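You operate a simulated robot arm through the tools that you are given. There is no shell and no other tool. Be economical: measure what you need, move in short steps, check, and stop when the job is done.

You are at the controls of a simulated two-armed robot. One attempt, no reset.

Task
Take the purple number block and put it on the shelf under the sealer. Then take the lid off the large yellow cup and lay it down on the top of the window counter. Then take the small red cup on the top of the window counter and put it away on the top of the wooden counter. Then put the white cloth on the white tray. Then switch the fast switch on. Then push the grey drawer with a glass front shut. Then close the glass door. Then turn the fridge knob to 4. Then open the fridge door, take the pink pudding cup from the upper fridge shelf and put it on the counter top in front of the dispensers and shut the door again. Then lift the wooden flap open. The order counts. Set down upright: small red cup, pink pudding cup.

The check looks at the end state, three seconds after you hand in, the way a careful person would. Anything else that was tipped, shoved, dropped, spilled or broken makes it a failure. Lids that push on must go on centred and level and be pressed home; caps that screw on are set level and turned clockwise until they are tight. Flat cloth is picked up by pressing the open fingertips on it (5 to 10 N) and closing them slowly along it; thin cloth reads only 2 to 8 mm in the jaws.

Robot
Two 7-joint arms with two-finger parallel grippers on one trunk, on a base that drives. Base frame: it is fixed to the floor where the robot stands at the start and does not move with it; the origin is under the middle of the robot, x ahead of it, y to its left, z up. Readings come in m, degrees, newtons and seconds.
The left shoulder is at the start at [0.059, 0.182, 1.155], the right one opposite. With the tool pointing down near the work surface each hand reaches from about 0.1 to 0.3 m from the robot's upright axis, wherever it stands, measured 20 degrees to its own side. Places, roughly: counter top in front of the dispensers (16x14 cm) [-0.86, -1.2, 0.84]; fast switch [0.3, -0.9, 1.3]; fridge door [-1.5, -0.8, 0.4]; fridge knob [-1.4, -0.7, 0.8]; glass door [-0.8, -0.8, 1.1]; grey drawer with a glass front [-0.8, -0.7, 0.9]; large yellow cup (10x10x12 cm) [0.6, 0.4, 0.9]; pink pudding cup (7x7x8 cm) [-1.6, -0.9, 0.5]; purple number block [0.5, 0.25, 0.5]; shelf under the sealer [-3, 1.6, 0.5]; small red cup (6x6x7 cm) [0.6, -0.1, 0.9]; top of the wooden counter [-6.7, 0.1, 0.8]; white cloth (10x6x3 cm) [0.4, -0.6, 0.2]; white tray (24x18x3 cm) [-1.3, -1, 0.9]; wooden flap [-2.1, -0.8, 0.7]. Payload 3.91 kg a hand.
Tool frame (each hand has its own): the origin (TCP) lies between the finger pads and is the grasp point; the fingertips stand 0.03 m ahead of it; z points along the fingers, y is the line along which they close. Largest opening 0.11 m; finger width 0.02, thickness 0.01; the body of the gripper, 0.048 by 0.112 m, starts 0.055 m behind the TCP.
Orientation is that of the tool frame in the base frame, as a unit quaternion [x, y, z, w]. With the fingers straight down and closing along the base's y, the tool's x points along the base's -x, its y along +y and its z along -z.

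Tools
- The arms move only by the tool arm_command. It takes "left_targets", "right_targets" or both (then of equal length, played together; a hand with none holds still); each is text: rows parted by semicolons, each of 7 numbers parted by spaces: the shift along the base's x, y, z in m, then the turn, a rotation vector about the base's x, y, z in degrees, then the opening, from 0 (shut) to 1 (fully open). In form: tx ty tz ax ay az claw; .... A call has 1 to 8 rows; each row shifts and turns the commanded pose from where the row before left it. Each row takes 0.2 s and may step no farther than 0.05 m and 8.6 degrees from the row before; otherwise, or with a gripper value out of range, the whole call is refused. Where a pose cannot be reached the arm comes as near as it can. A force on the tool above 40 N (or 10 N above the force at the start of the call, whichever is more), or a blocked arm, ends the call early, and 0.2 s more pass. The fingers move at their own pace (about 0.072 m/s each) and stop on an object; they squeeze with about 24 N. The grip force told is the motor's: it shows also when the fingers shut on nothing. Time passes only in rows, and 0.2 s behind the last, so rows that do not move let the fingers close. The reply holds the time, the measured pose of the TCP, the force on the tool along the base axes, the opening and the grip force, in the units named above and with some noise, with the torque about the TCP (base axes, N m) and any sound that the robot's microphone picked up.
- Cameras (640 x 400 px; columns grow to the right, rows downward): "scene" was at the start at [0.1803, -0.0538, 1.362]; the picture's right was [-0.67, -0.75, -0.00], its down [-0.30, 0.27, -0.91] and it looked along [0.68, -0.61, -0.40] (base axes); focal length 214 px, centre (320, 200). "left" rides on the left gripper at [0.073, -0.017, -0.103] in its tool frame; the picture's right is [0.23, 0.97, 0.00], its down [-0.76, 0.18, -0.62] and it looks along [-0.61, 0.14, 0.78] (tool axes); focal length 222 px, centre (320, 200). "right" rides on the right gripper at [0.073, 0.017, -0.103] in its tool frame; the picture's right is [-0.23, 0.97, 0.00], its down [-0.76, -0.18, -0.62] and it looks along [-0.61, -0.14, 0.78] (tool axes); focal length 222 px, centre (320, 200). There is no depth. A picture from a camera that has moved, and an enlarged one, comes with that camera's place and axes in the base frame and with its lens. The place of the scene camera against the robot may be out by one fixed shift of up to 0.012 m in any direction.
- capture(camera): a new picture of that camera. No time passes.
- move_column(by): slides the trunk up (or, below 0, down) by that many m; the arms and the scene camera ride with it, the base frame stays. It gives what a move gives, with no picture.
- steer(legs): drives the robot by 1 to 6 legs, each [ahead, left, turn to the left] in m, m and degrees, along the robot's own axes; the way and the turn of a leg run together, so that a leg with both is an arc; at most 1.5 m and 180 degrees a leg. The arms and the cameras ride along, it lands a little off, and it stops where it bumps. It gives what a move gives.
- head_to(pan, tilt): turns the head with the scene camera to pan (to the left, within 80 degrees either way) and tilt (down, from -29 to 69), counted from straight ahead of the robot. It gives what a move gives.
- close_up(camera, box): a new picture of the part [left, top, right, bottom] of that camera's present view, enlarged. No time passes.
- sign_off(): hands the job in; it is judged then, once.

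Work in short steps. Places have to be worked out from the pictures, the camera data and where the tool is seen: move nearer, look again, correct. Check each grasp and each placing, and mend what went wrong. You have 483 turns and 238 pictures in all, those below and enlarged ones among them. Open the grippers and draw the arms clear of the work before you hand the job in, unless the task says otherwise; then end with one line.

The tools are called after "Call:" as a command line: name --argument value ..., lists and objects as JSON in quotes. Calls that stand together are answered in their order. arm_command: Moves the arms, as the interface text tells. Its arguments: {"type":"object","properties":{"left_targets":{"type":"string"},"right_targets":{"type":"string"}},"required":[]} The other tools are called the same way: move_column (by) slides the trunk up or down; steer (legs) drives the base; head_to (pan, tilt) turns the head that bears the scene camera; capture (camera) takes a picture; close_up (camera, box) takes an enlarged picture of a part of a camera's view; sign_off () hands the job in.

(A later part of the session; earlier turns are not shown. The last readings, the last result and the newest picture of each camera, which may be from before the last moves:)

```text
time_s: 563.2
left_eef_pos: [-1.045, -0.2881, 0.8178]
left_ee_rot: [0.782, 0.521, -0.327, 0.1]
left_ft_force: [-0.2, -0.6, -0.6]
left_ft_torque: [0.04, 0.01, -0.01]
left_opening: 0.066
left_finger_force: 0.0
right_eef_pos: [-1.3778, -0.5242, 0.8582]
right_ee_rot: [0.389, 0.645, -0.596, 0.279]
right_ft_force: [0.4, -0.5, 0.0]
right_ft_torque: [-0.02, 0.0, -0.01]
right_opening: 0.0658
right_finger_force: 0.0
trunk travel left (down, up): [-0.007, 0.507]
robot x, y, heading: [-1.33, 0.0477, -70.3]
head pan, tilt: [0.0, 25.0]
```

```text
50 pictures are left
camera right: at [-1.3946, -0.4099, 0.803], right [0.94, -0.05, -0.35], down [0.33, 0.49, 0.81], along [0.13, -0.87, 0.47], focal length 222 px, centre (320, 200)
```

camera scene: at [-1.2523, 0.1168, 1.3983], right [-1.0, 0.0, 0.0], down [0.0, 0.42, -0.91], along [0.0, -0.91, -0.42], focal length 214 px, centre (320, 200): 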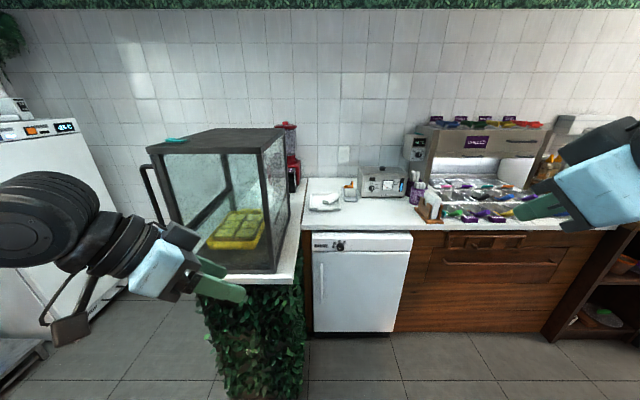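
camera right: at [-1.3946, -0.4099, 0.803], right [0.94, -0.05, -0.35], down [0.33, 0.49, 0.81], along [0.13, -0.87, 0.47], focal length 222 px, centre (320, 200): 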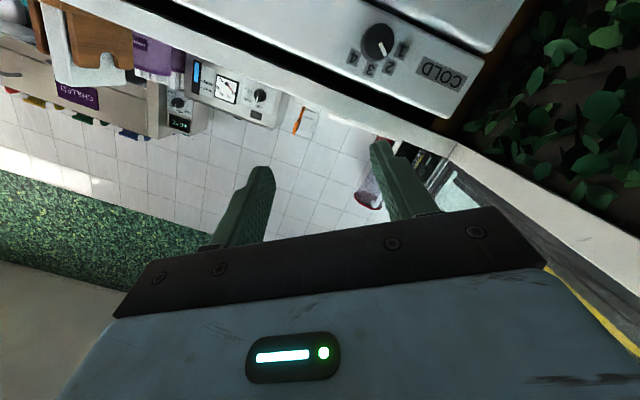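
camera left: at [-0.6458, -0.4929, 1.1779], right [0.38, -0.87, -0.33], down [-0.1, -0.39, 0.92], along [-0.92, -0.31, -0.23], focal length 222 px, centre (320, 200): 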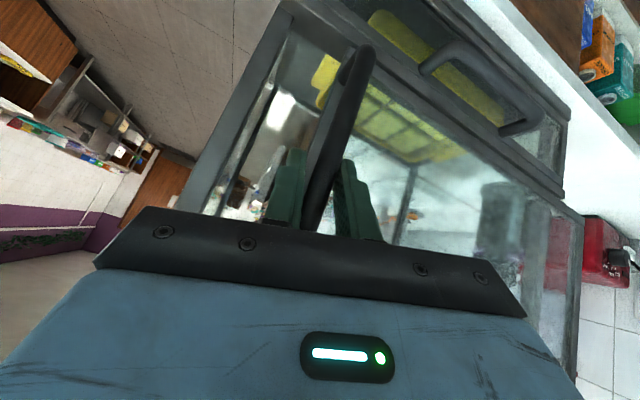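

The knob is visible from the right hand, and triangulating puts it at about (-1.352, -0.75, 0.745). I'll lower the hand to that height and line it up.

Call:
arm_command --right_targets "0.007 0 -0.03 0 0 0 0.6;0.007 0 -0.03 0 0 0 0.6;0.007 0 -0.03 0 0 0 0.6;0.006 0 -0.02 0 0 0 0.6;0 0 0 0 0 0 0.6"

Call:
capture --camera "right"

```text
time_s: 564.4
left_eef_pos: [-1.0449, -0.2865, 0.8175]
left_ee_rot: [0.782, 0.521, -0.327, 0.099]
left_ft_force: [0.6, 1.0, -0.6]
left_ft_torque: [-0.01, 0.0, -0.01]
left_opening: 0.0658
left_finger_force: 0.1
right_eef_pos: [-1.3426, -0.5436, 0.7649]
right_ee_rot: [0.383, 0.644, -0.596, 0.288]
right_ft_force: [0.9, -0.2, -0.4]
right_ft_torque: [0.01, 0.02, -0.03]
right_opening: 0.0661
right_finger_force: 0.0
right hand out of reach, approached as far as the arm can: row 1, 2, 3, 4
trunk travel left (down, up): [-0.007, 0.507]
robot x, y, heading: [-1.332, 0.0485, -70.4]
head pan, tilt: [0.0, 25.0]
```

```text
49 pictures are left
camera right: at [-1.3602, -0.4312, 0.7092], right [0.94, -0.04, -0.34], down [0.32, 0.5, 0.8], along [0.14, -0.86, 0.48], focal length 222 px, centre (320, 200)
```

right: 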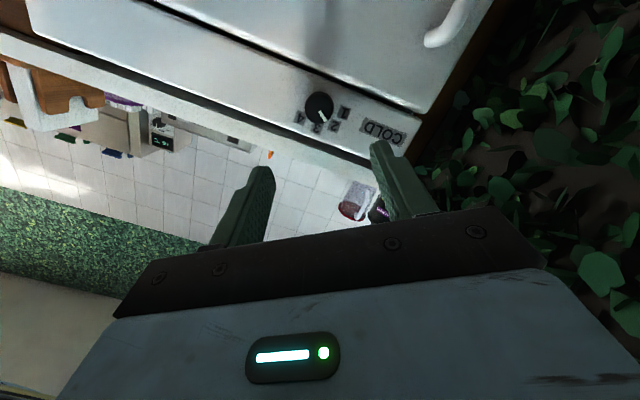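

The knob lies right on the tool's axis. I'll shift the left hand to clear the display counter, then drive in so the fingertips surround the knob.

Call:
arm_command --left_targets "-0.03 -0.01 0.03 0 0 0 0.6;-0.035 -0.01 0.03 0 0 0 0.6;-0.035 -0.01 0.03 0 0 0 0.6;-0.035 -0.01 0.03 0 0 0 0.6;0 0 0 0 0 0 0.6"

Call:
steer --legs '[[0.11, -0.05, 0]]'

Call:
capture --camera "right"

```text
time_s: 564.8
left_eef_pos: [-1.0661, -0.2997, 0.8413]
left_ee_rot: [0.785, 0.521, -0.32, 0.101]
left_ft_force: [-0.2, -1.5, 0.1]
left_ft_torque: [0.0, 0.04, 0.02]
left_opening: 0.0658
left_finger_force: 0.1
right_eef_pos: [-1.343, -0.5446, 0.766]
right_ee_rot: [0.382, 0.644, -0.597, 0.288]
right_ft_force: [0.5, 0.5, -0.6]
right_ft_torque: [0.03, -0.01, 0.0]
right_opening: 0.0662
right_finger_force: 0.1
trunk travel left (down, up): [-0.007, 0.507]
robot x, y, heading: [-1.33, 0.0455, -70.2]
head pan, tilt: [0.0, 25.0]
stopped in row 2 (left hand): the force on the tool passed its limit at 113 N (the readings are from after the stop); the commanded pose is now the measured one
```

```text
time_s: 566.1
left_eef_pos: [-1.0749, -0.4072, 0.8385]
left_ee_rot: [0.785, 0.527, -0.312, 0.094]
left_ft_force: [0.7, -0.3, -1.5]
left_ft_torque: [0.11, 0.09, -0.09]
left_opening: 0.0652
left_finger_force: 0.1
right_eef_pos: [-1.3519, -0.6561, 0.7654]
right_ee_rot: [0.383, 0.645, -0.596, 0.288]
right_ft_force: [-0.4, 0.1, -0.7]
right_ft_torque: [-0.01, 0.01, 0.01]
right_opening: 0.0661
right_finger_force: 0.0
trunk travel left (down, up): [-0.007, 0.507]
robot x, y, heading: [-1.3379, -0.0643, -70.1]
head pan, tilt: [0.0, 25.0]
stopped in leg 1: the force on the tool passed its limit at 76 N (the readings are from after the stop); the commanded pose is now the measured one
```

```text
48 pictures are left
camera right: at [-1.3686, -0.5433, 0.7092], right [0.94, -0.04, -0.34], down [0.32, 0.5, 0.8], along [0.14, -0.86, 0.48], focal length 222 px, centre (320, 200)
```

right: 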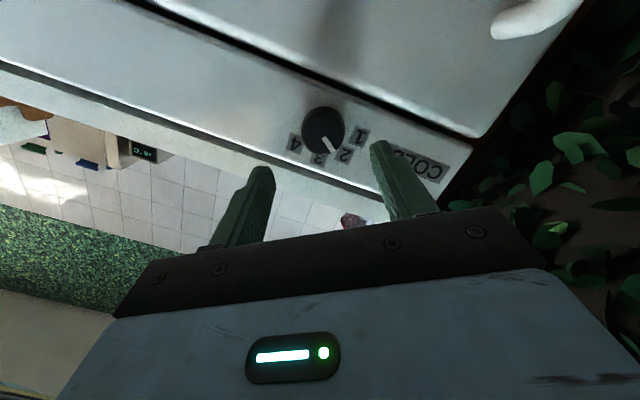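

The knob is centred ahead of the fingers, and the pointer is near 2. I'll advance along the axis with the arm.

Call:
arm_command --right_targets "-0.002 -0.022 -0.003 0 0 0 0.6;-0.002 -0.022 -0.003 0 0 0 0.6;-0.002 -0.016 -0.002 0 0 0 0.6;0 0 0 0 0 0 0.6"

Call:
capture --camera "right"

```text
time_s: 567.1
left_eef_pos: [-1.0752, -0.4074, 0.8375]
left_ee_rot: [0.785, 0.527, -0.311, 0.094]
left_ft_force: [1.1, -0.1, -2.5]
left_ft_torque: [0.19, 0.18, -0.12]
left_opening: 0.0654
left_finger_force: 0.1
right_eef_pos: [-1.3576, -0.7177, 0.7565]
right_ee_rot: [0.382, 0.645, -0.595, 0.288]
right_ft_force: [1.1, -0.9, -0.6]
right_ft_torque: [0.0, 0.02, 0.02]
right_opening: 0.0657
right_finger_force: 0.1
trunk travel left (down, up): [-0.007, 0.507]
robot x, y, heading: [-1.3366, -0.0652, -70.0]
head pan, tilt: [0.0, 25.0]
```

```text
47 pictures are left
camera right: at [-1.3754, -0.6032, 0.7017], right [0.94, -0.04, -0.34], down [0.32, 0.5, 0.8], along [0.14, -0.86, 0.48], focal length 222 px, centre (320, 200)
```

right: 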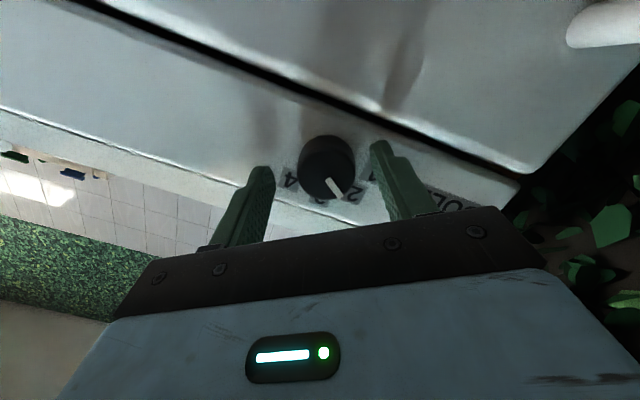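

The fingertips are level with the knob's face. I'll first pre-rotate the hand 40° counter-clockwise for range, then advance 2 cm.

Call:
arm_command --right_targets "0 0 0 0 8 0 0.6;0 0 0 0 8 0 0.6;0 0 0 0 8 0 0.6;0 0 0 0 8 0 0.6;0 0 0 0 8 0 0.6;0 -0.01 0 0 0 0 0.6;0 -0.01 0 0 0 0 0.6;0 0 0 0 0 0 0.6"

Call:
capture --camera "right"

```text
time_s: 568.5
left_eef_pos: [-1.0755, -0.4063, 0.8388]
left_ee_rot: [0.785, 0.526, -0.313, 0.095]
left_ft_force: [1.5, -0.3, -0.9]
left_ft_torque: [0.05, 0.03, -0.06]
left_opening: 0.0656
left_finger_force: 0.1
right_eef_pos: [-1.3566, -0.717, 0.7568]
right_ee_rot: [0.151, 0.707, -0.689, 0.05]
right_ft_force: [-2.1, 17.3, 2.7]
right_ft_torque: [0.4, -0.11, 0.03]
right_opening: 0.0631
right_finger_force: 0.0
trunk travel left (down, up): [-0.007, 0.507]
robot x, y, heading: [-1.3413, -0.0616, -70.6]
head pan, tilt: [0.0, 25.0]
stopped in row 6 (right hand): the force on the tool passed its limit at 56 N (the readings are from after the stop); the commanded pose is now the measured one
```

```text
46 pictures are left
camera right: at [-1.4078, -0.6047, 0.7249], right [0.49, -0.03, -0.87], down [0.76, 0.51, 0.41], along [0.43, -0.86, 0.27], focal length 222 px, centre (320, 200)
```

right: 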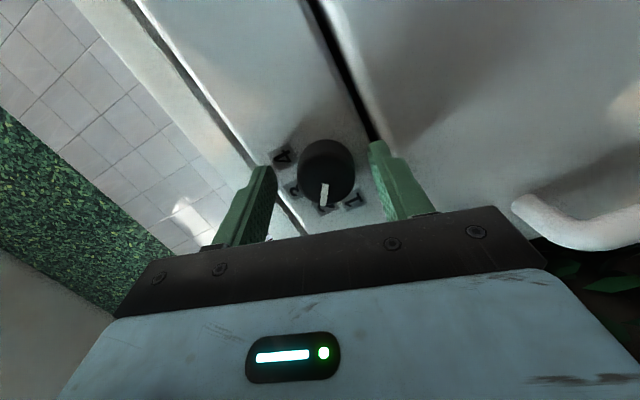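

A fingertip met the fridge door just below the knob, so the fingers must stay roughly level. I'll turn 40° at a time with re-grips: back off slightly and roll to about 20° above level.

Call:
arm_command --right_targets "0 0.012 0 0 0 0 0.6;0 0 0.001 0 -7.6 0 0.6;0 0 0.001 0 -7.6 0 0.6;0 0 0 0 -7.6 0 0.6;0 0 0 0 -7.6 0 0.6;0 0 0 0 -7.6 0 0.6;0 0 0 0 -7.6 0 0.6;0 0 0 0 -7.6 0 0.6"

Call:
arm_command --right_targets "-0.001 -0.012 -0.001 0 0 0 0.6;-0.001 -0.01 -0.001 0 0 0 0.6;-0.001 -0.008 0 0 0 0 0.6;0 0 0 0 0 0 0.6"

Call:
capture --camera "right"

```text
time_s: 570.3
left_eef_pos: [-1.0738, -0.4078, 0.8382]
left_ee_rot: [0.785, 0.527, -0.312, 0.094]
left_ft_force: [2.0, 3.0, -6.2]
left_ft_torque: [0.3, 0.28, 0.03]
left_opening: 0.0655
left_finger_force: 0.1
right_eef_pos: [-1.3549, -0.7081, 0.7574]
right_ee_rot: [0.445, 0.61, -0.547, 0.362]
right_ft_force: [0.0, 0.1, -0.1]
right_ft_torque: [0.02, 0.02, -0.03]
right_opening: 0.0662
right_finger_force: 0.1
trunk travel left (down, up): [-0.007, 0.507]
robot x, y, heading: [-1.3401, -0.0701, -70.4]
head pan, tilt: [0.0, 25.0]
```

```text
time_s: 570.8
left_eef_pos: [-1.075, -0.4055, 0.8394]
left_ee_rot: [0.785, 0.525, -0.313, 0.096]
left_ft_force: [-1.4, 1.1, -2.0]
left_ft_torque: [0.05, 0.07, -0.04]
left_opening: 0.0653
left_finger_force: 0.0
right_eef_pos: [-1.3561, -0.7174, 0.7561]
right_ee_rot: [0.443, 0.612, -0.547, 0.362]
right_ft_force: [-0.9, 15.2, 3.0]
right_ft_torque: [-0.38, -0.01, -0.52]
right_opening: 0.0669
right_finger_force: 0.7
trunk travel left (down, up): [-0.007, 0.507]
robot x, y, heading: [-1.3375, -0.0681, -70.4]
head pan, tilt: [0.0, 25.0]
stopped in row 2 (right hand): the force on the tool passed its limit at 49 N (the readings are from after the stop); the commanded pose is now the measured one
```

```text
45 pictures are left
camera right: at [-1.3633, -0.6042, 0.6978], right [0.99, -0.02, -0.13], down [0.12, 0.5, 0.86], along [0.05, -0.86, 0.5], focal length 222 px, centre (320, 200)
```

right: 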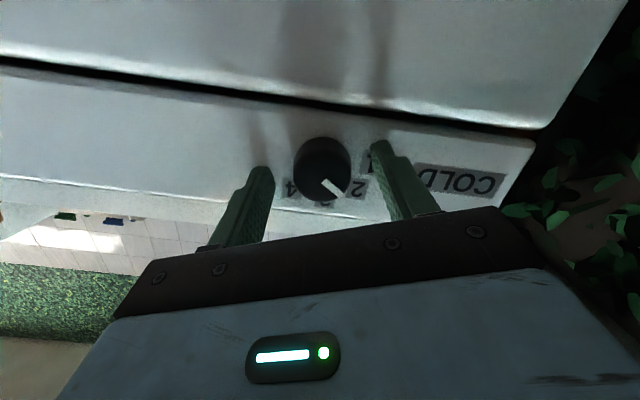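

The tips are already at the panel with the knob between them. I'll ease back 2 mm, close, and turn 40° clockwise.

Call:
arm_command --right_targets "0 0.003 0 0 0 0 0.6;0 0 0 0 0 0 0.3;0 0 0 0 0 0 0.2;0 0 0 0 0 0 0.2;0 0 0 0 -8 0 0.2;0 0 0 0 -8 0 0.2;0 0 0 0 -8 0 0.2;0 0 0 0 -8 0 0.2"

Call:
arm_command --right_targets "0 0 0 0 -8 0 0.2;0 0 0 0 0 0 0.2"

Call:
capture --camera "right"

```text
time_s: 572.6
left_eef_pos: [-1.0744, -0.4081, 0.8385]
left_ee_rot: [0.785, 0.527, -0.312, 0.095]
left_ft_force: [4.2, 19.0, -2.4]
left_ft_torque: [0.51, 0.09, 0.59]
left_opening: 0.0635
left_finger_force: 0.1
right_eef_pos: [-1.3578, -0.7166, 0.7544]
right_ee_rot: [0.577, 0.489, -0.402, 0.517]
right_ft_force: [2.7, -13.2, -7.0]
right_ft_torque: [-0.32, 0.01, -0.01]
right_opening: 0.037
right_finger_force: 45.2
trunk travel left (down, up): [-0.007, 0.507]
robot x, y, heading: [-1.339, -0.0646, -70.2]
head pan, tilt: [0.0, 25.0]
```

```text
time_s: 573.2
left_eef_pos: [-1.0747, -0.4072, 0.8377]
left_ee_rot: [0.785, 0.526, -0.312, 0.094]
left_ft_force: [4.3, 21.9, -5.0]
left_ft_torque: [0.63, 0.1, 0.71]
left_opening: 0.0635
left_finger_force: 0.0
right_eef_pos: [-1.3563, -0.7167, 0.7539]
right_ee_rot: [0.604, 0.452, -0.361, 0.549]
right_ft_force: [0.4, -13.7, -9.3]
right_ft_torque: [0.28, -0.01, -0.14]
right_opening: 0.0372
right_finger_force: 45.1
trunk travel left (down, up): [-0.007, 0.507]
robot x, y, heading: [-1.3384, -0.064, -70.4]
head pan, tilt: [0.0, 25.0]
```

```text
44 pictures are left
camera right: at [-1.3246, -0.6034, 0.7067], right [0.84, -0.02, 0.54], down [-0.46, 0.5, 0.74], along [-0.29, -0.87, 0.41], focal length 222 px, centre (320, 200)
```

right: 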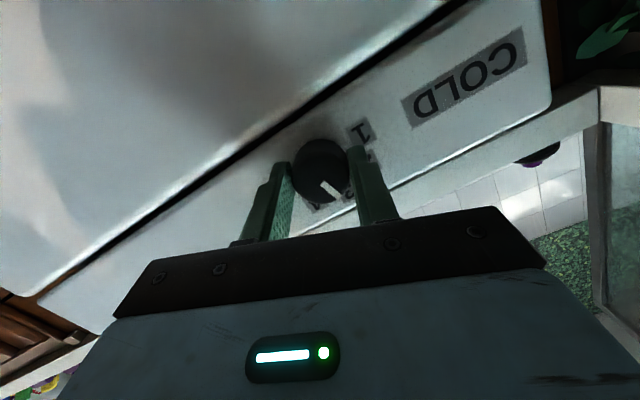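

The knob turns with the hand. There's no obstruction, so I'll continue another 40° in the same grip.

Call:
arm_command --right_targets "0 0 0 0 -8 0 0.2;0 0 0 0 -8 0 0.2;0 0 0 0 -8 0 0.2;0 0 0 0 -8 0 0.2;0 0 0 0 -8 0 0.2;0 0 0 0 0 0 0.2"

Call:
capture --camera "right"

```text
time_s: 574.6
left_eef_pos: [-1.0743, -0.4072, 0.8394]
left_ee_rot: [0.786, 0.526, -0.312, 0.095]
left_ft_force: [2.4, 19.1, -12.7]
left_ft_torque: [0.81, 0.4, 0.54]
left_opening: 0.0637
left_finger_force: 0.2
right_eef_pos: [-1.3563, -0.7155, 0.7531]
right_ee_rot: [0.691, 0.235, -0.132, 0.67]
right_ft_force: [-4.2, -4.6, -12.8]
right_ft_torque: [0.43, 0.01, -0.08]
right_opening: 0.0368
right_finger_force: 44.9
trunk travel left (down, up): [-0.007, 0.507]
robot x, y, heading: [-1.3372, -0.0615, -70.2]
head pan, tilt: [0.0, 25.0]
```

```text
43 pictures are left
camera right: at [-1.3024, -0.6033, 0.7388], right [0.3, -0.02, 0.95], down [-0.82, 0.5, 0.27], along [-0.48, -0.87, 0.13], focal length 222 px, centre (320, 200)
```

right: 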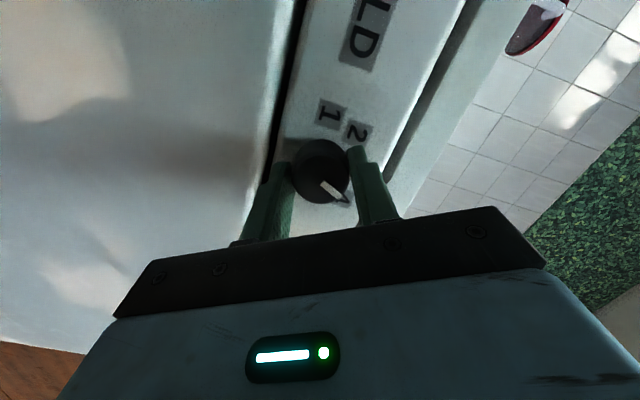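

It has turned about 80°. I'll release, back off a few centimetres and read the dial with a close-up.

Call:
arm_command --right_targets "0 0 0 0 0 0 0.4;0 0 0 0 0 0 0.6;0 0.03 0 0 0 0 0.6;0 0.03 0 0 0 0 0.6;0 0 0 0 0 0 0.6"

Call:
close_up --camera "right" --box '[240, 60, 400, 160]'

```text
time_s: 575.8
left_eef_pos: [-1.0748, -0.4073, 0.839]
left_ee_rot: [0.785, 0.525, -0.313, 0.095]
left_ft_force: [-0.5, 11.0, -17.1]
left_ft_torque: [0.64, 0.59, 0.08]
left_opening: 0.0636
left_finger_force: 0.1
right_eef_pos: [-1.336, -0.6804, 0.7571]
right_ee_rot: [0.691, 0.236, -0.133, 0.67]
right_ft_force: [0.0, -0.4, 0.7]
right_ft_torque: [0.01, -0.03, -0.01]
right_opening: 0.0659
right_finger_force: 0.1
right hand out of reach, approached as far as the arm can: row 3, 4
trunk travel left (down, up): [-0.007, 0.507]
robot x, y, heading: [-1.3362, -0.0622, -70.2]
head pan, tilt: [0.0, 25.0]
```

```text
4.00 times, centred on (320, 110) of right
camera zoom: at [-1.2804, -0.5687, 0.7423], right [0.3, -0.02, 0.95], down [-0.82, 0.5, 0.27], along [-0.48, -0.87, 0.13], focal length 888 px, centre (320, 560)
```

zoom: 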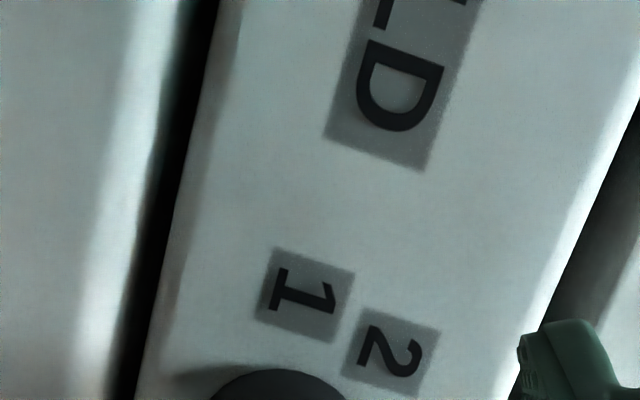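

Call:
close_up --camera "right" --box '[240, 130, 400, 230]'

```text
4.00 times, centred on (320, 180) of right
camera zoom: at [-1.2804, -0.5687, 0.7423], right [0.3, -0.02, 0.95], down [-0.82, 0.5, 0.27], along [-0.48, -0.87, 0.13], focal length 888 px, centre (320, 280)
```

zoom: 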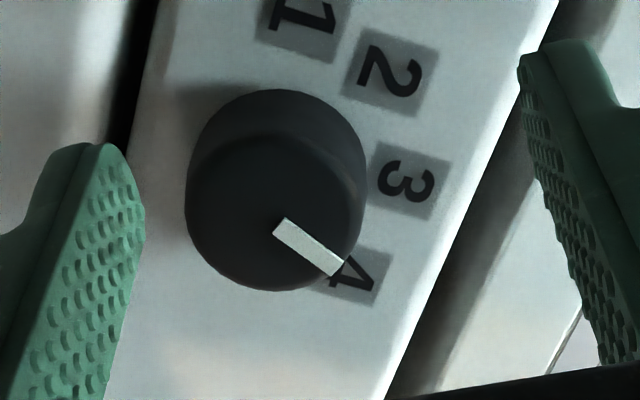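

The dial reads between 3 and 4. Allowing for the knob's height, about 19° more is needed. I'll roll back 32°, re-grip, and turn the rest.

Call:
arm_command --right_targets "-0.005 0 0 0 8 0 0.6;-0.005 0 0 0 8 0 0.6;-0.005 0 0 0 8 0 0.6;-0.0055 0 -0.0015 0 8 0 0.6;0 -0.017 -0.001 0 0 0 0.6;0 -0.016 -0.001 0 0 0 0.6;0 0 0 0 0 0 0.6"

Call:
arm_command --right_targets "0 0 0 0 0 0 0.3;0 0 0 0 0 0 0.2;0 0 0 0 0 0 0.2;0 0 0 0 -6.5 0 0.2;0 0 0 0 -6.5 0 0.2;0 0 0 0 -6 0 0.2;0 0 0 0 0 0 0.2"

```text
time_s: 577.4
left_eef_pos: [-1.0751, -0.4067, 0.8392]
left_ee_rot: [0.785, 0.526, -0.313, 0.097]
left_ft_force: [-3.1, 4.2, -17.0]
left_ft_torque: [0.63, 0.54, -0.02]
left_opening: 0.0652
left_finger_force: 0.1
right_eef_pos: [-1.355, -0.7174, 0.7547]
right_ee_rot: [0.627, 0.414, -0.319, 0.579]
right_ft_force: [-0.4, 28.9, -0.4]
right_ft_torque: [0.34, 0.04, -1.04]
right_opening: 0.0663
right_finger_force: 0.0
right hand out of reach, approached as far as the arm can: row 3
trunk travel left (down, up): [-0.007, 0.507]
robot x, y, heading: [-1.3419, -0.0662, -70.0]
head pan, tilt: [0.0, 25.0]
```

```text
time_s: 577.9
left_eef_pos: [-1.0752, -0.4062, 0.8389]
left_ee_rot: [0.785, 0.526, -0.312, 0.095]
left_ft_force: [-0.8, 0.7, -0.6]
left_ft_torque: [0.06, 0.08, 0.03]
left_opening: 0.0654
left_finger_force: 0.1
right_eef_pos: [-1.3579, -0.7177, 0.7532]
right_ee_rot: [0.629, 0.413, -0.319, 0.576]
right_ft_force: [2.5, 11.5, 3.1]
right_ft_torque: [0.15, -0.06, -0.47]
right_opening: 0.0394
right_finger_force: 17.7
trunk travel left (down, up): [-0.007, 0.507]
robot x, y, heading: [-1.3406, -0.0665, -70.0]
head pan, tilt: [0.0, 25.0]
stopped in row 2 (right hand): the force on the tool passed its limit at 46 N (the readings are from after the stop); the commanded pose is now the measured one
```

Call:
arm_command --right_targets "0 0.002 0 0 0 0 0.2;0 0 0 0 0 0 0.2;0 0 0 0 -6.5 0 0.2;0 0 0 0 -6.5 0 0.2;0 0 0 0 -6 0 0.2;0 0 0 0 0 0 0.2"

Call:
arm_command --right_targets "0 0 0 0 0 0 0.4;0 0 0 0 0 0 0.6;0 0.02 0 0 0 0 0.6;0 0.02 0 0 0 0 0.6;0 0 0 0 0 0 0.6"

Call:
close_up --camera "right" --box '[240, 110, 400, 210]'

```text
time_s: 579.3
left_eef_pos: [-1.0742, -0.4067, 0.8386]
left_ee_rot: [0.785, 0.526, -0.313, 0.095]
left_ft_force: [-1.8, 6.1, -1.4]
left_ft_torque: [0.16, 0.1, 0.09]
left_opening: 0.0645
left_finger_force: 0.1
right_eef_pos: [-1.3566, -0.7171, 0.7539]
right_ee_rot: [0.673, 0.313, -0.21, 0.636]
right_ft_force: [17.2, -11.2, 12.1]
right_ft_torque: [0.08, 0.31, 0.7]
right_opening: 0.0368
right_finger_force: 44.9
trunk travel left (down, up): [-0.007, 0.507]
robot x, y, heading: [-1.3357, -0.0671, -70.6]
head pan, tilt: [0.0, 25.0]
```

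```text
time_s: 580.5
left_eef_pos: [-1.0744, -0.4075, 0.8383]
left_ee_rot: [0.785, 0.526, -0.312, 0.095]
left_ft_force: [2.2, 9.5, -6.7]
left_ft_torque: [0.41, 0.12, 0.36]
left_opening: 0.0653
left_finger_force: 0.0
right_eef_pos: [-1.3491, -0.6875, 0.7526]
right_ee_rot: [0.675, 0.312, -0.212, 0.635]
right_ft_force: [0.5, 0.8, -0.5]
right_ft_torque: [0.01, 0.03, 0.0]
right_opening: 0.0662
right_finger_force: 0.1
right hand out of reach, approached as far as the arm can: row 4
trunk travel left (down, up): [-0.007, 0.507]
robot x, y, heading: [-1.3368, -0.0653, -70.4]
head pan, tilt: [0.0, 25.0]
```

```text
4.00 times, centred on (320, 160) of right
camera zoom: at [-1.2985, -0.5742, 0.7276], right [0.51, -0.04, 0.86], down [-0.74, 0.5, 0.46], along [-0.45, -0.86, 0.23], focal length 888 px, centre (320, 360)
```

zoom: 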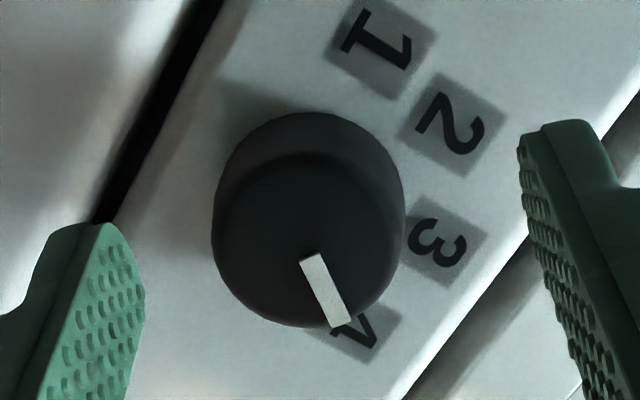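

The pointer now aims at 4. Next is opening the fridge door. I'll back off, level the right hand's closing direction, and reposition square to the door with its handle in front of the right hand.

Call:
steer --legs '[[-0.2, 0, 0]]'

Call:
arm_command --right_targets "0 0 0 0 7.7 0 0.8;0 0 0 0 7.7 0 0.8;0 0 0 0 7.7 0 0.8;0 0 0 0 7.7 0 0.8;0 0 0 0 7.7 0 0.8;0 0 0 0 7.7 0 0.8;0 0 0 0 0 0 0.8"

Call:
steer --legs '[[0, 0, -20], [0, 0.36, 0]]'

Call:
arm_command --right_targets "0 0 -0.03 0 0 8 0.8;0 0 -0.03 0 0 8 0.8;0 0 -0.04 0 0 8 0.8;0 0 -0.04 0 0 0 0.8;0 0 -0.03 0 0 0 0.8;0 0 0 0 0 0 0.8"

Call:
capture --camera "right"

```text
time_s: 582.1
left_eef_pos: [-1.1398, -0.2242, 0.8389]
left_ee_rot: [0.785, 0.526, -0.312, 0.095]
left_ft_force: [0.4, 0.4, -0.5]
left_ft_torque: [0.02, -0.03, 0.01]
left_opening: 0.0656
left_finger_force: 0.1
right_eef_pos: [-1.4157, -0.5037, 0.7545]
right_ee_rot: [0.675, 0.312, -0.211, 0.634]
right_ft_force: [0.4, 0.6, 0.4]
right_ft_torque: [-0.03, 0.0, 0.0]
right_opening: 0.0659
right_finger_force: 0.2
trunk travel left (down, up): [-0.007, 0.507]
robot x, y, heading: [-1.4034, 0.117, -70.5]
head pan, tilt: [0.0, 25.0]
```

```text
time_s: 583.7
left_eef_pos: [-1.1407, -0.2248, 0.8384]
left_ee_rot: [0.786, 0.526, -0.312, 0.095]
left_ft_force: [-0.1, -0.9, 0.0]
left_ft_torque: [-0.02, -0.01, 0.01]
left_opening: 0.066
left_finger_force: 0.1
right_eef_pos: [-1.4149, -0.5053, 0.7542]
right_ee_rot: [0.537, 0.536, -0.46, 0.461]
right_ft_force: [0.9, -0.3, 0.5]
right_ft_torque: [-0.02, 0.0, 0.01]
right_opening: 0.0879
right_finger_force: 0.1
trunk travel left (down, up): [-0.007, 0.507]
robot x, y, heading: [-1.4069, 0.1188, -70.3]
head pan, tilt: [0.0, 25.0]
```

```text
time_s: 588.4
left_eef_pos: [-0.9111, -0.2902, 0.8388]
left_ee_rot: [0.863, 0.386, -0.323, 0.041]
left_ft_force: [0.7, -0.7, -0.4]
left_ft_torque: [-0.02, -0.01, -0.03]
left_opening: 0.0662
left_finger_force: 0.1
right_eef_pos: [-1.2637, -0.4632, 0.7532]
right_ee_rot: [0.62, 0.437, -0.531, 0.378]
right_ft_force: [-0.3, -0.4, 0.3]
right_ft_torque: [-0.02, -0.04, 0.0]
right_opening: 0.0881
right_finger_force: 0.0
trunk travel left (down, up): [-0.007, 0.507]
robot x, y, heading: [-1.0463, 0.1167, -89.8]
head pan, tilt: [0.0, 25.0]
```

```text
time_s: 589.8
left_eef_pos: [-0.911, -0.2896, 0.8368]
left_ee_rot: [0.863, 0.386, -0.324, 0.041]
left_ft_force: [-0.2, -0.5, 0.5]
left_ft_torque: [0.0, -0.02, -0.03]
left_opening: 0.066
left_finger_force: 0.0
right_eef_pos: [-1.2619, -0.473, 0.6949]
right_ee_rot: [0.568, 0.505, -0.484, 0.434]
right_ft_force: [0.3, 0.4, 0.6]
right_ft_torque: [0.01, 0.0, 0.02]
right_opening: 0.0881
right_finger_force: 0.0
right hand out of reach, approached as far as the arm can: row 2, 3, 4, 5
trunk travel left (down, up): [-0.007, 0.507]
robot x, y, heading: [-1.0441, 0.1193, -89.7]
head pan, tilt: [0.0, 25.0]
```

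```text
39 pictures are left
camera right: at [-1.2335, -0.3619, 0.6393], right [0.96, -0.14, 0.23], down [-0.12, 0.51, 0.85], along [-0.24, -0.85, 0.48], focal length 222 px, centre (320, 200)
```

right: 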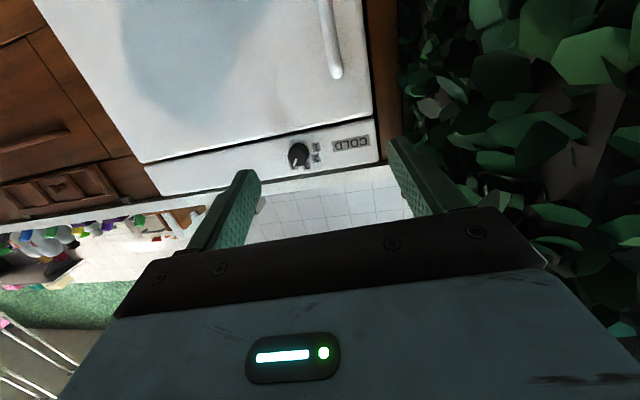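

The handle is at x≈-1.263 with its top at z≈0.64. I'll pitch the tool down by 25° to get lower, and approach it.

Call:
arm_command --right_targets "0 0 -0.03 8.3 0 0 0.8;0 0 -0.03 8.3 0 0 0.8;0 0 -0.03 8.3 0 0 0.8;0 0 -0.02 0 0 0 0.8;0 0 0 0 0 0 0.8"

Call:
steer --legs '[[0.14, 0, 0]]'

Call:
capture --camera "right"

```text
time_s: 591.0
left_eef_pos: [-0.9113, -0.291, 0.8388]
left_ee_rot: [0.863, 0.385, -0.324, 0.041]
left_ft_force: [-0.1, 0.1, 0.5]
left_ft_torque: [-0.01, -0.01, 0.04]
left_opening: 0.066
left_finger_force: 0.1
right_eef_pos: [-1.2614, -0.4723, 0.5857]
right_ee_rot: [0.646, 0.598, -0.363, 0.304]
right_ft_force: [-0.7, 1.3, 0.3]
right_ft_torque: [-0.02, -0.02, -0.02]
right_opening: 0.088
right_finger_force: 0.1
trunk travel left (down, up): [-0.007, 0.507]
robot x, y, heading: [-1.0442, 0.1205, -89.7]
head pan, tilt: [0.0, 25.0]
```

```text
time_s: 592.3
left_eef_pos: [-0.9097, -0.4012, 0.8353]
left_ee_rot: [0.864, 0.391, -0.315, 0.036]
left_ft_force: [0.1, 0.6, -1.1]
left_ft_torque: [0.3, 0.41, -0.45]
left_opening: 0.0628
left_finger_force: 0.1
right_eef_pos: [-1.2617, -0.589, 0.5863]
right_ee_rot: [0.646, 0.599, -0.363, 0.304]
right_ft_force: [0.2, 0.2, -0.4]
right_ft_torque: [-0.01, 0.04, 0.02]
right_opening: 0.0882
right_finger_force: 0.0
trunk travel left (down, up): [-0.007, 0.507]
robot x, y, heading: [-1.0458, 0.0078, -89.5]
head pan, tilt: [0.0, 25.0]
stopped in leg 1: the force on the tool passed its limit at 76 N (the readings are from after the stop); the commanded pose is now the measured one
```

```text
38 pictures are left
camera right: at [-1.2331, -0.4648, 0.582], right [0.96, -0.22, 0.15], down [-0.13, 0.11, 0.99], along [-0.24, -0.97, 0.08], focal length 222 px, centre (320, 200)
```

right: 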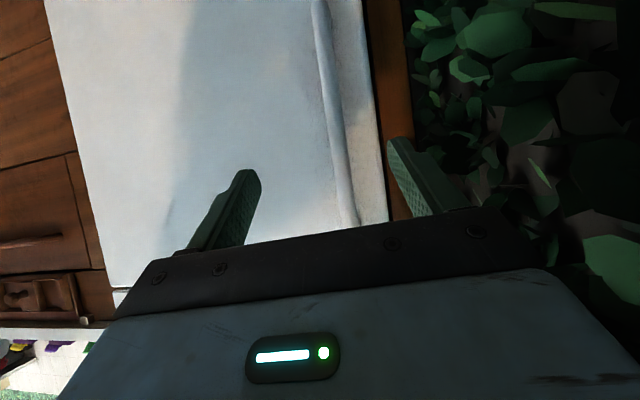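

The left hand touched the display counter again, so I'll stop the base here and extend the right arm the remaining 13 cm to the handle.

Call:
arm_command --right_targets "0.002 -0.03 0 0 0 0 0.8;0.002 -0.03 0 0 0 0 0.8;0.002 -0.03 0 0 0 0 0.8;0 -0.03 0 0 0 0 0.8;0 0 0 0 0 0 0.8"

Call:
capture --camera "right"

```text
time_s: 593.5
left_eef_pos: [-0.9099, -0.4021, 0.8363]
left_ee_rot: [0.864, 0.39, -0.315, 0.035]
left_ft_force: [0.5, 2.1, -4.5]
left_ft_torque: [0.55, 0.42, -0.38]
left_opening: 0.0626
left_finger_force: 0.0
right_eef_pos: [-1.2552, -0.7092, 0.5853]
right_ee_rot: [0.647, 0.598, -0.363, 0.303]
right_ft_force: [-0.5, -0.5, -0.5]
right_ft_torque: [0.02, 0.01, 0.02]
right_opening: 0.0879
right_finger_force: 0.0
trunk travel left (down, up): [-0.007, 0.507]
robot x, y, heading: [-1.0457, 0.0053, -89.6]
head pan, tilt: [0.0, 25.0]
```

```text
37 pictures are left
camera right: at [-1.2267, -0.5863, 0.5814], right [0.96, -0.22, 0.15], down [-0.13, 0.11, 0.99], along [-0.24, -0.97, 0.08], focal length 222 px, centre (320, 200)
```

right: 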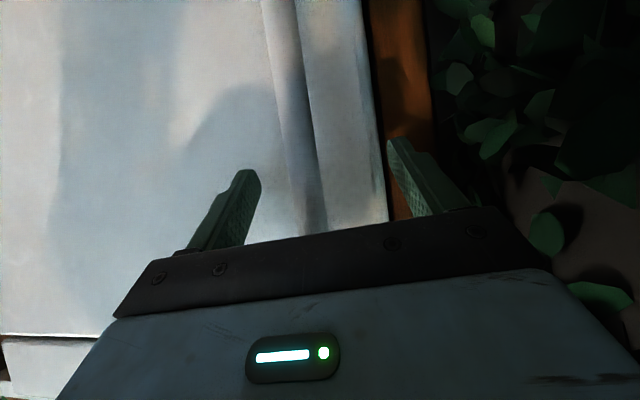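

The handle bar is well between the fingers. I'll close on it.

Call:
arm_command --right_targets "0 0 0 0 0 0 0.4;0 0 0 0 0 0 0.1;0 0 0 0 0 0 0;0 0 0 0 0 0 0;0 0 0 0 0 0 0"

```text
time_s: 594.7
left_eef_pos: [-0.9098, -0.4005, 0.8353]
left_ee_rot: [0.864, 0.391, -0.315, 0.034]
left_ft_force: [0.6, -0.4, 0.7]
left_ft_torque: [0.29, 0.07, -0.14]
left_opening: 0.0644
left_finger_force: 0.1
right_eef_pos: [-1.2609, -0.7099, 0.5857]
right_ee_rot: [0.652, 0.591, -0.367, 0.301]
right_ft_force: [-1.1, 7.7, 3.1]
right_ft_torque: [-0.74, -0.99, -0.17]
right_opening: 0.0183
right_finger_force: 45.4
trunk travel left (down, up): [-0.007, 0.507]
robot x, y, heading: [-1.0447, 0.0042, -90.0]
head pan, tilt: [0.0, 25.0]
stopped in row 5 (right hand): the force on the tool passed its limit at 41 N (the readings are from after the stop); the commanded pose is now the measured one
```

Gripped firmly at 0.018. I'll pull gently toward +y.

Call:
arm_command --right_targets "0 0.01 0 0 0 0 0;0 0.012 0 0 0 0 0;-0.001 0.015 0 0 0 0 0;-0.002 0.015 0 0 0 0 0;-0.003 0.015 0 0 0 0 0;0 0 0 0 0 0 0"

```text
time_s: 595.7
left_eef_pos: [-0.9115, -0.4015, 0.836]
left_ee_rot: [0.865, 0.392, -0.313, 0.034]
left_ft_force: [1.1, -0.1, 1.5]
left_ft_torque: [0.31, 0.13, -0.16]
left_opening: 0.064
left_finger_force: 0.1
right_eef_pos: [-1.2705, -0.6622, 0.5859]
right_ee_rot: [0.654, 0.587, -0.371, 0.299]
right_ft_force: [-1.7, 0.0, 0.1]
right_ft_torque: [-0.01, -1.13, -0.13]
right_opening: 0.0189
right_finger_force: 45.0
trunk travel left (down, up): [-0.007, 0.507]
robot x, y, heading: [-1.0466, 0.0024, -89.8]
head pan, tilt: [0.0, 25.0]
stopped in row 5 (right hand): the force on the tool passed its limit at 42 N (the readings are from after the stop); the commanded pose is now the measured one
```

The door is coming open. I'll follow its arc with a matching yaw.

Call:
arm_command --right_targets "-0.0043 0.03 0 0 0 4 0;-0.0064 0.03 0 0 0 4 0;-0.0085 0.03 0 0 0 4 0;-0.0106 0.029 0 0 0 4 0;-0.0126 0.028 0 0 0 4 0;0 0 0 0 0 0 0"

Call:
capture --camera "scene"

```text
time_s: 596.4
left_eef_pos: [-0.9123, -0.4019, 0.8344]
left_ee_rot: [0.865, 0.391, -0.311, 0.031]
left_ft_force: [0.9, 0.2, 0.5]
left_ft_torque: [0.28, 0.22, -0.29]
left_opening: 0.064
left_finger_force: 0.0
right_eef_pos: [-1.287, -0.6083, 0.5846]
right_ee_rot: [0.62, 0.621, -0.358, 0.319]
right_ft_force: [-4.6, 0.7, 2.0]
right_ft_torque: [0.55, -1.4, -0.2]
right_opening: 0.019
right_finger_force: 44.7
trunk travel left (down, up): [-0.007, 0.507]
robot x, y, heading: [-1.0478, 0.0054, -89.9]
head pan, tilt: [0.0, 25.0]
stopped in row 3 (right hand): the force on the tool passed its limit at 46 N (the readings are from after the stop); the commanded pose is now the measured one
```

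```text
36 pictures are left
camera scene: at [-1.0402, -0.3251, 0.9239], right [-1.0, -0.01, 0.0], down [0.0, 0.42, -0.91], along [0.01, -0.91, -0.42], focal length 214 px, centre (320, 200)
```

scene: 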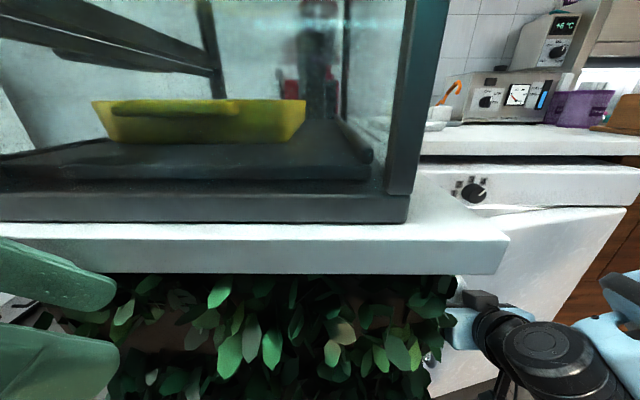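

The arc fits a hinge near (-1.75, -0.79) with radius 0.5. I'll continue along it.

Call:
arm_command --right_targets "-0.0131 0.0325 0 0 0 4 0;-0.0153 0.0315 0 0 0 4 0;-0.0175 0.0303 0 0 0 4 0;-0.0196 0.029 0 0 0 4 0;-0.0216 0.0276 0 0 0 4 0;0 0 0 0 0 0 0"

```text
time_s: 597.1
left_eef_pos: [-0.9107, -0.4017, 0.8337]
left_ee_rot: [0.865, 0.392, -0.311, 0.033]
left_ft_force: [3.7, -0.3, -0.6]
left_ft_torque: [0.31, 0.43, -0.43]
left_opening: 0.0641
left_finger_force: 0.1
right_eef_pos: [-1.3124, -0.5515, 0.5852]
right_ee_rot: [0.558, 0.675, -0.323, 0.36]
right_ft_force: [2.9, 3.6, 3.8]
right_ft_torque: [-0.33, -1.52, -0.16]
right_opening: 0.0184
right_finger_force: 45.3
right hand out of reach, approached as far as the arm can: row 2, 3
trunk travel left (down, up): [-0.007, 0.507]
robot x, y, heading: [-1.0481, 0.0074, -89.7]
head pan, tilt: [0.0, 25.0]
stopped in row 3 (right hand): the force on the tool passed its limit at 48 N (the readings are from after the stop); the commanded pose is now the measured one
```

Now I'll use the base to pull on, moving back and to the right.

Call:
steer --legs '[[-0.1, -0.06, 0]]'

Call:
steer --legs '[[-0.08, -0.08, 0]]'

```text
time_s: 598.4
left_eef_pos: [-0.9686, -0.3059, 0.8332]
left_ee_rot: [0.865, 0.393, -0.312, 0.033]
left_ft_force: [0.4, -1.7, 0.2]
left_ft_torque: [0.07, 0.02, -0.02]
left_opening: 0.0659
left_finger_force: 0.0
right_eef_pos: [-1.378, -0.4611, 0.5843]
right_ee_rot: [0.563, 0.669, -0.33, 0.356]
right_ft_force: [-1.1, -0.7, -2.6]
right_ft_torque: [-0.42, -1.13, -0.07]
right_opening: 0.0186
right_finger_force: 44.6
trunk travel left (down, up): [-0.007, 0.507]
robot x, y, heading: [-1.1083, 0.0982, -89.9]
head pan, tilt: [0.0, 25.0]
stopped in leg 1: the force on the tool passed its limit at 45 N (the readings are from after the stop); the commanded pose is now the measured one
```

```text
time_s: 599.7
left_eef_pos: [-1.0424, -0.233, 0.833]
left_ee_rot: [0.865, 0.393, -0.31, 0.033]
left_ft_force: [-0.3, -0.3, 0.7]
left_ft_torque: [-0.01, -0.01, -0.02]
left_opening: 0.066
left_finger_force: 0.1
right_eef_pos: [-1.4569, -0.3927, 0.5863]
right_ee_rot: [0.567, 0.664, -0.335, 0.353]
right_ft_force: [-1.4, -4.1, -4.0]
right_ft_torque: [-0.38, -1.22, -0.06]
right_opening: 0.0186
right_finger_force: 45.2
trunk travel left (down, up): [-0.007, 0.507]
robot x, y, heading: [-1.1791, 0.1706, -89.7]
head pan, tilt: [0.0, 25.0]
stopped in leg 1: the force on the tool passed its limit at 44 N (the readings are from after the stop); the commanded pose is now the measured one
```

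It's open about 54°. I'll continue along the arc.

Call:
steer --legs '[[-0.05, -0.085, 0]]'

Call:
steer --legs '[[-0.025, -0.09, 0]]'

Call:
steer --legs '[[0.0, -0.09, 0]]'

Call:
capture --camera "scene"

```text
time_s: 601.1
left_eef_pos: [-1.129, -0.1861, 0.8334]
left_ee_rot: [0.865, 0.393, -0.311, 0.033]
left_ft_force: [-0.2, -0.3, -0.9]
left_ft_torque: [0.03, 0.04, -0.05]
left_opening: 0.0662
left_finger_force: 0.2
right_eef_pos: [-1.5438, -0.3474, 0.5855]
right_ee_rot: [0.567, 0.663, -0.339, 0.352]
right_ft_force: [-12.5, -30.5, -4.4]
right_ft_torque: [-0.14, -1.05, -0.12]
right_opening: 0.0186
right_finger_force: 44.9
trunk travel left (down, up): [-0.007, 0.507]
robot x, y, heading: [-1.2626, 0.2219, -89.6]
head pan, tilt: [0.0, 25.0]
```

```text
time_s: 602.6
left_eef_pos: [-1.219, -0.1636, 0.8328]
left_ee_rot: [0.865, 0.393, -0.311, 0.032]
left_ft_force: [0.4, 0.4, -0.8]
left_ft_torque: [0.01, 0.02, -0.03]
left_opening: 0.0661
left_finger_force: 0.1
right_eef_pos: [-1.6358, -0.3226, 0.584]
right_ee_rot: [0.569, 0.662, -0.34, 0.351]
right_ft_force: [-3.8, -4.1, -13.0]
right_ft_torque: [-0.21, -1.09, -0.27]
right_opening: 0.0187
right_finger_force: 45.2
trunk travel left (down, up): [-0.007, 0.507]
robot x, y, heading: [-1.3522, 0.2457, -90.1]
head pan, tilt: [0.0, 25.0]
```

```text
time_s: 604.1
left_eef_pos: [-1.3085, -0.1602, 0.8341]
left_ee_rot: [0.865, 0.392, -0.312, 0.033]
left_ft_force: [0.5, 0.0, 0.2]
left_ft_torque: [-0.04, 0.02, -0.04]
left_opening: 0.0658
left_finger_force: 0.0
right_eef_pos: [-1.7262, -0.3208, 0.5851]
right_ee_rot: [0.57, 0.662, -0.339, 0.35]
right_ft_force: [-3.8, 28.0, -8.9]
right_ft_torque: [-0.14, -1.04, -0.14]
right_opening: 0.0188
right_finger_force: 44.9
trunk travel left (down, up): [-0.007, 0.507]
robot x, y, heading: [-1.4421, 0.2451, -89.7]
head pan, tilt: [0.0, 25.0]
```

```text
35 pictures are left
camera scene: at [-1.4377, -0.0834, 0.9243], right [-1.0, 0.0, 0.0], down [0.0, 0.42, -0.91], along [0.0, -0.91, -0.42], focal length 214 px, centre (320, 200)
```

scene: 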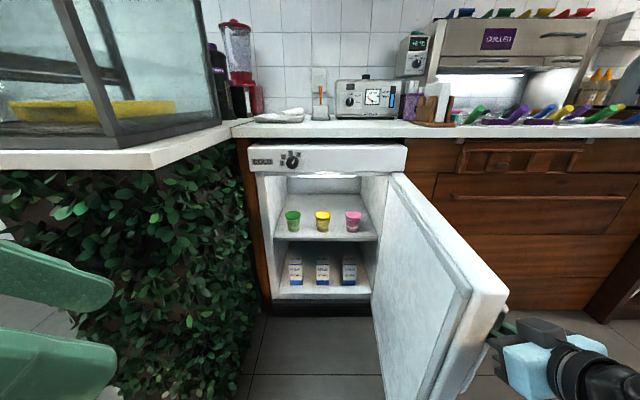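

The fridge is wide open and the pink cup stands on the upper shelf at about (-1.575, -0.86, 0.47). I need the door further round to make room for the base, so I'll try swinging it past 90°.

Call:
steer --legs '[[0.015, -0.08, 0]]'

Call:
steer --legs '[[0.035, -0.08, 0]]'

```text
time_s: 605.1
left_eef_pos: [-1.3379, -0.1665, 0.8325]
left_ee_rot: [0.865, 0.392, -0.312, 0.032]
left_ft_force: [-0.5, 0.3, 0.1]
left_ft_torque: [-0.02, 0.0, 0.0]
left_opening: 0.0662
left_finger_force: 0.0
right_eef_pos: [-1.7509, -0.323, 0.5844]
right_ee_rot: [0.566, 0.666, -0.333, 0.355]
right_ft_force: [-2.3, 4.8, 3.6]
right_ft_torque: [-0.08, -1.17, -0.04]
right_opening: 0.0185
right_finger_force: 44.7
trunk travel left (down, up): [-0.007, 0.507]
robot x, y, heading: [-1.4748, 0.2357, -90.0]
head pan, tilt: [0.0, 25.0]
stopped in leg 1: the robot was blocked; the commanded pose is now the measured one
```

```text
time_s: 605.9
left_eef_pos: [-1.3513, -0.1726, 0.8335]
left_ee_rot: [0.865, 0.392, -0.312, 0.032]
left_ft_force: [0.6, 0.3, -0.4]
left_ft_torque: [0.03, 0.01, 0.01]
left_opening: 0.0659
left_finger_force: 0.0
right_eef_pos: [-1.7566, -0.3232, 0.5856]
right_ee_rot: [0.561, 0.671, -0.328, 0.358]
right_ft_force: [-0.7, 8.0, 5.6]
right_ft_torque: [0.0, -1.12, 0.01]
right_opening: 0.0185
right_finger_force: 45.0
trunk travel left (down, up): [-0.007, 0.507]
robot x, y, heading: [-1.4842, 0.2349, -89.8]
head pan, tilt: [0.0, 25.0]
stopped in leg 1: the robot was blocked; the commanded pose is now the measured one
```

The door stops at about 93°. I'll release the handle, withdraw the right hand and tuck it up, and re-aim the left hand forward with a shallow pitch.

Call:
arm_command --right_targets "0 0 0 0 0 0 0.4;0 0 0 0 0 0 0.7;0 0.03 0.01 0 0 0 0.7;0 0.03 0.03 0 0 0 0.7;0 0 0.045 0 0 0 0.7;0 0 0.045 0 0 0 0.7;0 0 0.045 0 0 0 0.7;0 0 0.045 0 0 0 0.7" --left_targets "0 0 0 0 0 8 1;0 0 0 0 0 8 1;0 0 0 0 0 8 1;0 0 0 0 0 8 1;0 0 0 0 0 8 1;0 -0.02 -0.02 0 0 8 1;0 -0.02 -0.02 0 0 7 1;0 -0.02 -0.03 0 0 0 1"

Call:
arm_command --left_targets "0 -0.02 -0.04 -8 0 0 1;0 -0.02 -0.04 -8 0 0 1;0 -0.02 -0.04 -8 0 0 1;0 -0.02 -0.04 -7 0 0 1;0 -0.02 -0.03 0 0 0 1;0 0 -0.03 0 0 0 1;0 0 0 0 0 0 1" --right_targets "0 0 0.04 0 0 0 0.7;0 0 0.04 0 0 0 0.7;0 0 0 0 0 0 0.7;0 0 0 0 0 0 0.7;0 0 0 0 0 0 0.7;0 0 0 0 0 0 0.7;0 0 0 0 0 0 0.7"

Call:
capture --camera "left"

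```text
time_s: 606.3
left_eef_pos: [-1.3486, -0.1745, 0.8332]
left_ee_rot: [0.853, 0.419, -0.309, 0.042]
left_ft_force: [0.7, 0.3, 0.3]
left_ft_torque: [0.0, -0.02, 0.02]
left_opening: 0.1102
left_finger_force: 0.9
right_eef_pos: [-1.7579, -0.323, 0.5856]
right_ee_rot: [0.56, 0.672, -0.328, 0.357]
right_ft_force: [-0.8, 3.6, 1.4]
right_ft_torque: [-0.09, -0.13, 0.19]
right_opening: 0.0439
right_finger_force: 0.0
trunk travel left (down, up): [-0.007, 0.507]
robot x, y, heading: [-1.4886, 0.239, -90.0]
head pan, tilt: [0.0, 25.0]
stopped in row 1 (left hand): the force on the tool passed its limit at 62 N (the readings are from after the stop); the commanded pose is now the measured one
```

```text
time_s: 606.6
left_eef_pos: [-1.3482, -0.1859, 0.8152]
left_ee_rot: [0.851, 0.408, -0.323, 0.068]
left_ft_force: [-0.3, -0.9, -0.3]
left_ft_torque: [0.01, 0.01, -0.02]
left_opening: 0.1099
left_finger_force: 0.0
right_eef_pos: [-1.757, -0.3249, 0.5957]
right_ee_rot: [0.562, 0.678, -0.321, 0.35]
right_ft_force: [0.6, 0.2, 0.1]
right_ft_torque: [-0.01, -0.01, 0.04]
right_opening: 0.0768
right_finger_force: 0.0
right hand out of reach, approached as far as the arm can: row 1
trunk travel left (down, up): [-0.007, 0.507]
robot x, y, heading: [-1.4836, 0.2333, -89.9]
head pan, tilt: [0.0, 25.0]
stopped in row 1 (right hand): the force on the tool passed its limit at 60 N (the readings are from after the stop); the commanded pose is now the measured one
```

```text
34 pictures are left
camera left: at [-1.2753, -0.088, 0.854], right [0.82, -0.49, -0.28], down [0.09, -0.38, 0.92], along [-0.56, -0.79, -0.27], focal length 222 px, centre (320, 200)
```

left: 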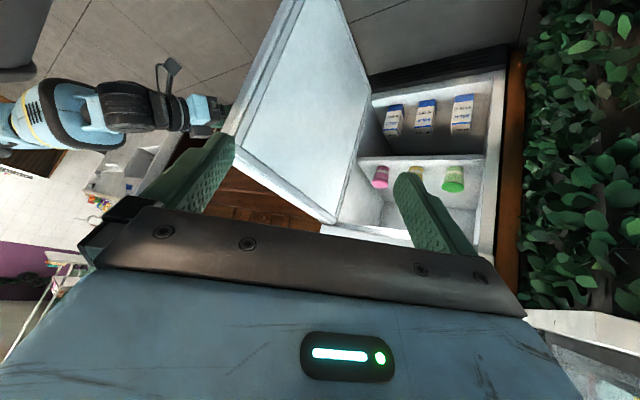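

I'll slide the right fingers off the handle by backing the base straight away, then tuck the right arm.

Call:
steer --legs '[[-0.12, 0.0, 0]]'

Call:
arm_command --right_targets "0.01 0 0.045 0 0 0 0.7;0.01 0 0.045 0 0 0 0.7;0.01 0 0.045 0 0 0 0.7;0.01 0 0.045 0 0 0 0.7;0.01 0 0.045 0 0 0 0.7;0.01 0 0.045 0 0 0 0.7;0.01 0 0.045 0 0 0 0.7;0 0 0.0 0 0 0 0.7"

```text
time_s: 607.8
left_eef_pos: [-1.346, -0.0656, 0.8145]
left_ee_rot: [0.851, 0.408, -0.322, 0.069]
left_ft_force: [0.7, -0.1, 0.2]
left_ft_torque: [0.02, 0.01, -0.03]
left_opening: 0.1099
left_finger_force: 0.0
right_eef_pos: [-1.7569, -0.2055, 0.5954]
right_ee_rot: [0.561, 0.678, -0.321, 0.351]
right_ft_force: [-0.6, -0.1, 0.0]
right_ft_torque: [-0.02, 0.03, -0.02]
right_opening: 0.077
right_finger_force: 0.0
trunk travel left (down, up): [-0.007, 0.507]
robot x, y, heading: [-1.4882, 0.3563, -90.0]
head pan, tilt: [0.0, 25.0]
```

```text
time_s: 609.6
left_eef_pos: [-1.3472, -0.0656, 0.8138]
left_ee_rot: [0.852, 0.408, -0.322, 0.069]
left_ft_force: [0.4, -0.3, 0.4]
left_ft_torque: [0.0, -0.02, -0.01]
left_opening: 0.1101
left_finger_force: 0.1
right_eef_pos: [-1.6865, -0.2117, 0.9114]
right_ee_rot: [0.559, 0.679, -0.32, 0.352]
right_ft_force: [0.6, -0.2, -0.5]
right_ft_torque: [-0.02, 0.03, 0.01]
right_opening: 0.0768
right_finger_force: 0.1
right hand out of reach, approached as far as the arm can: row 1
trunk travel left (down, up): [-0.007, 0.507]
robot x, y, heading: [-1.4881, 0.3503, -89.7]
head pan, tilt: [0.0, 25.0]
```

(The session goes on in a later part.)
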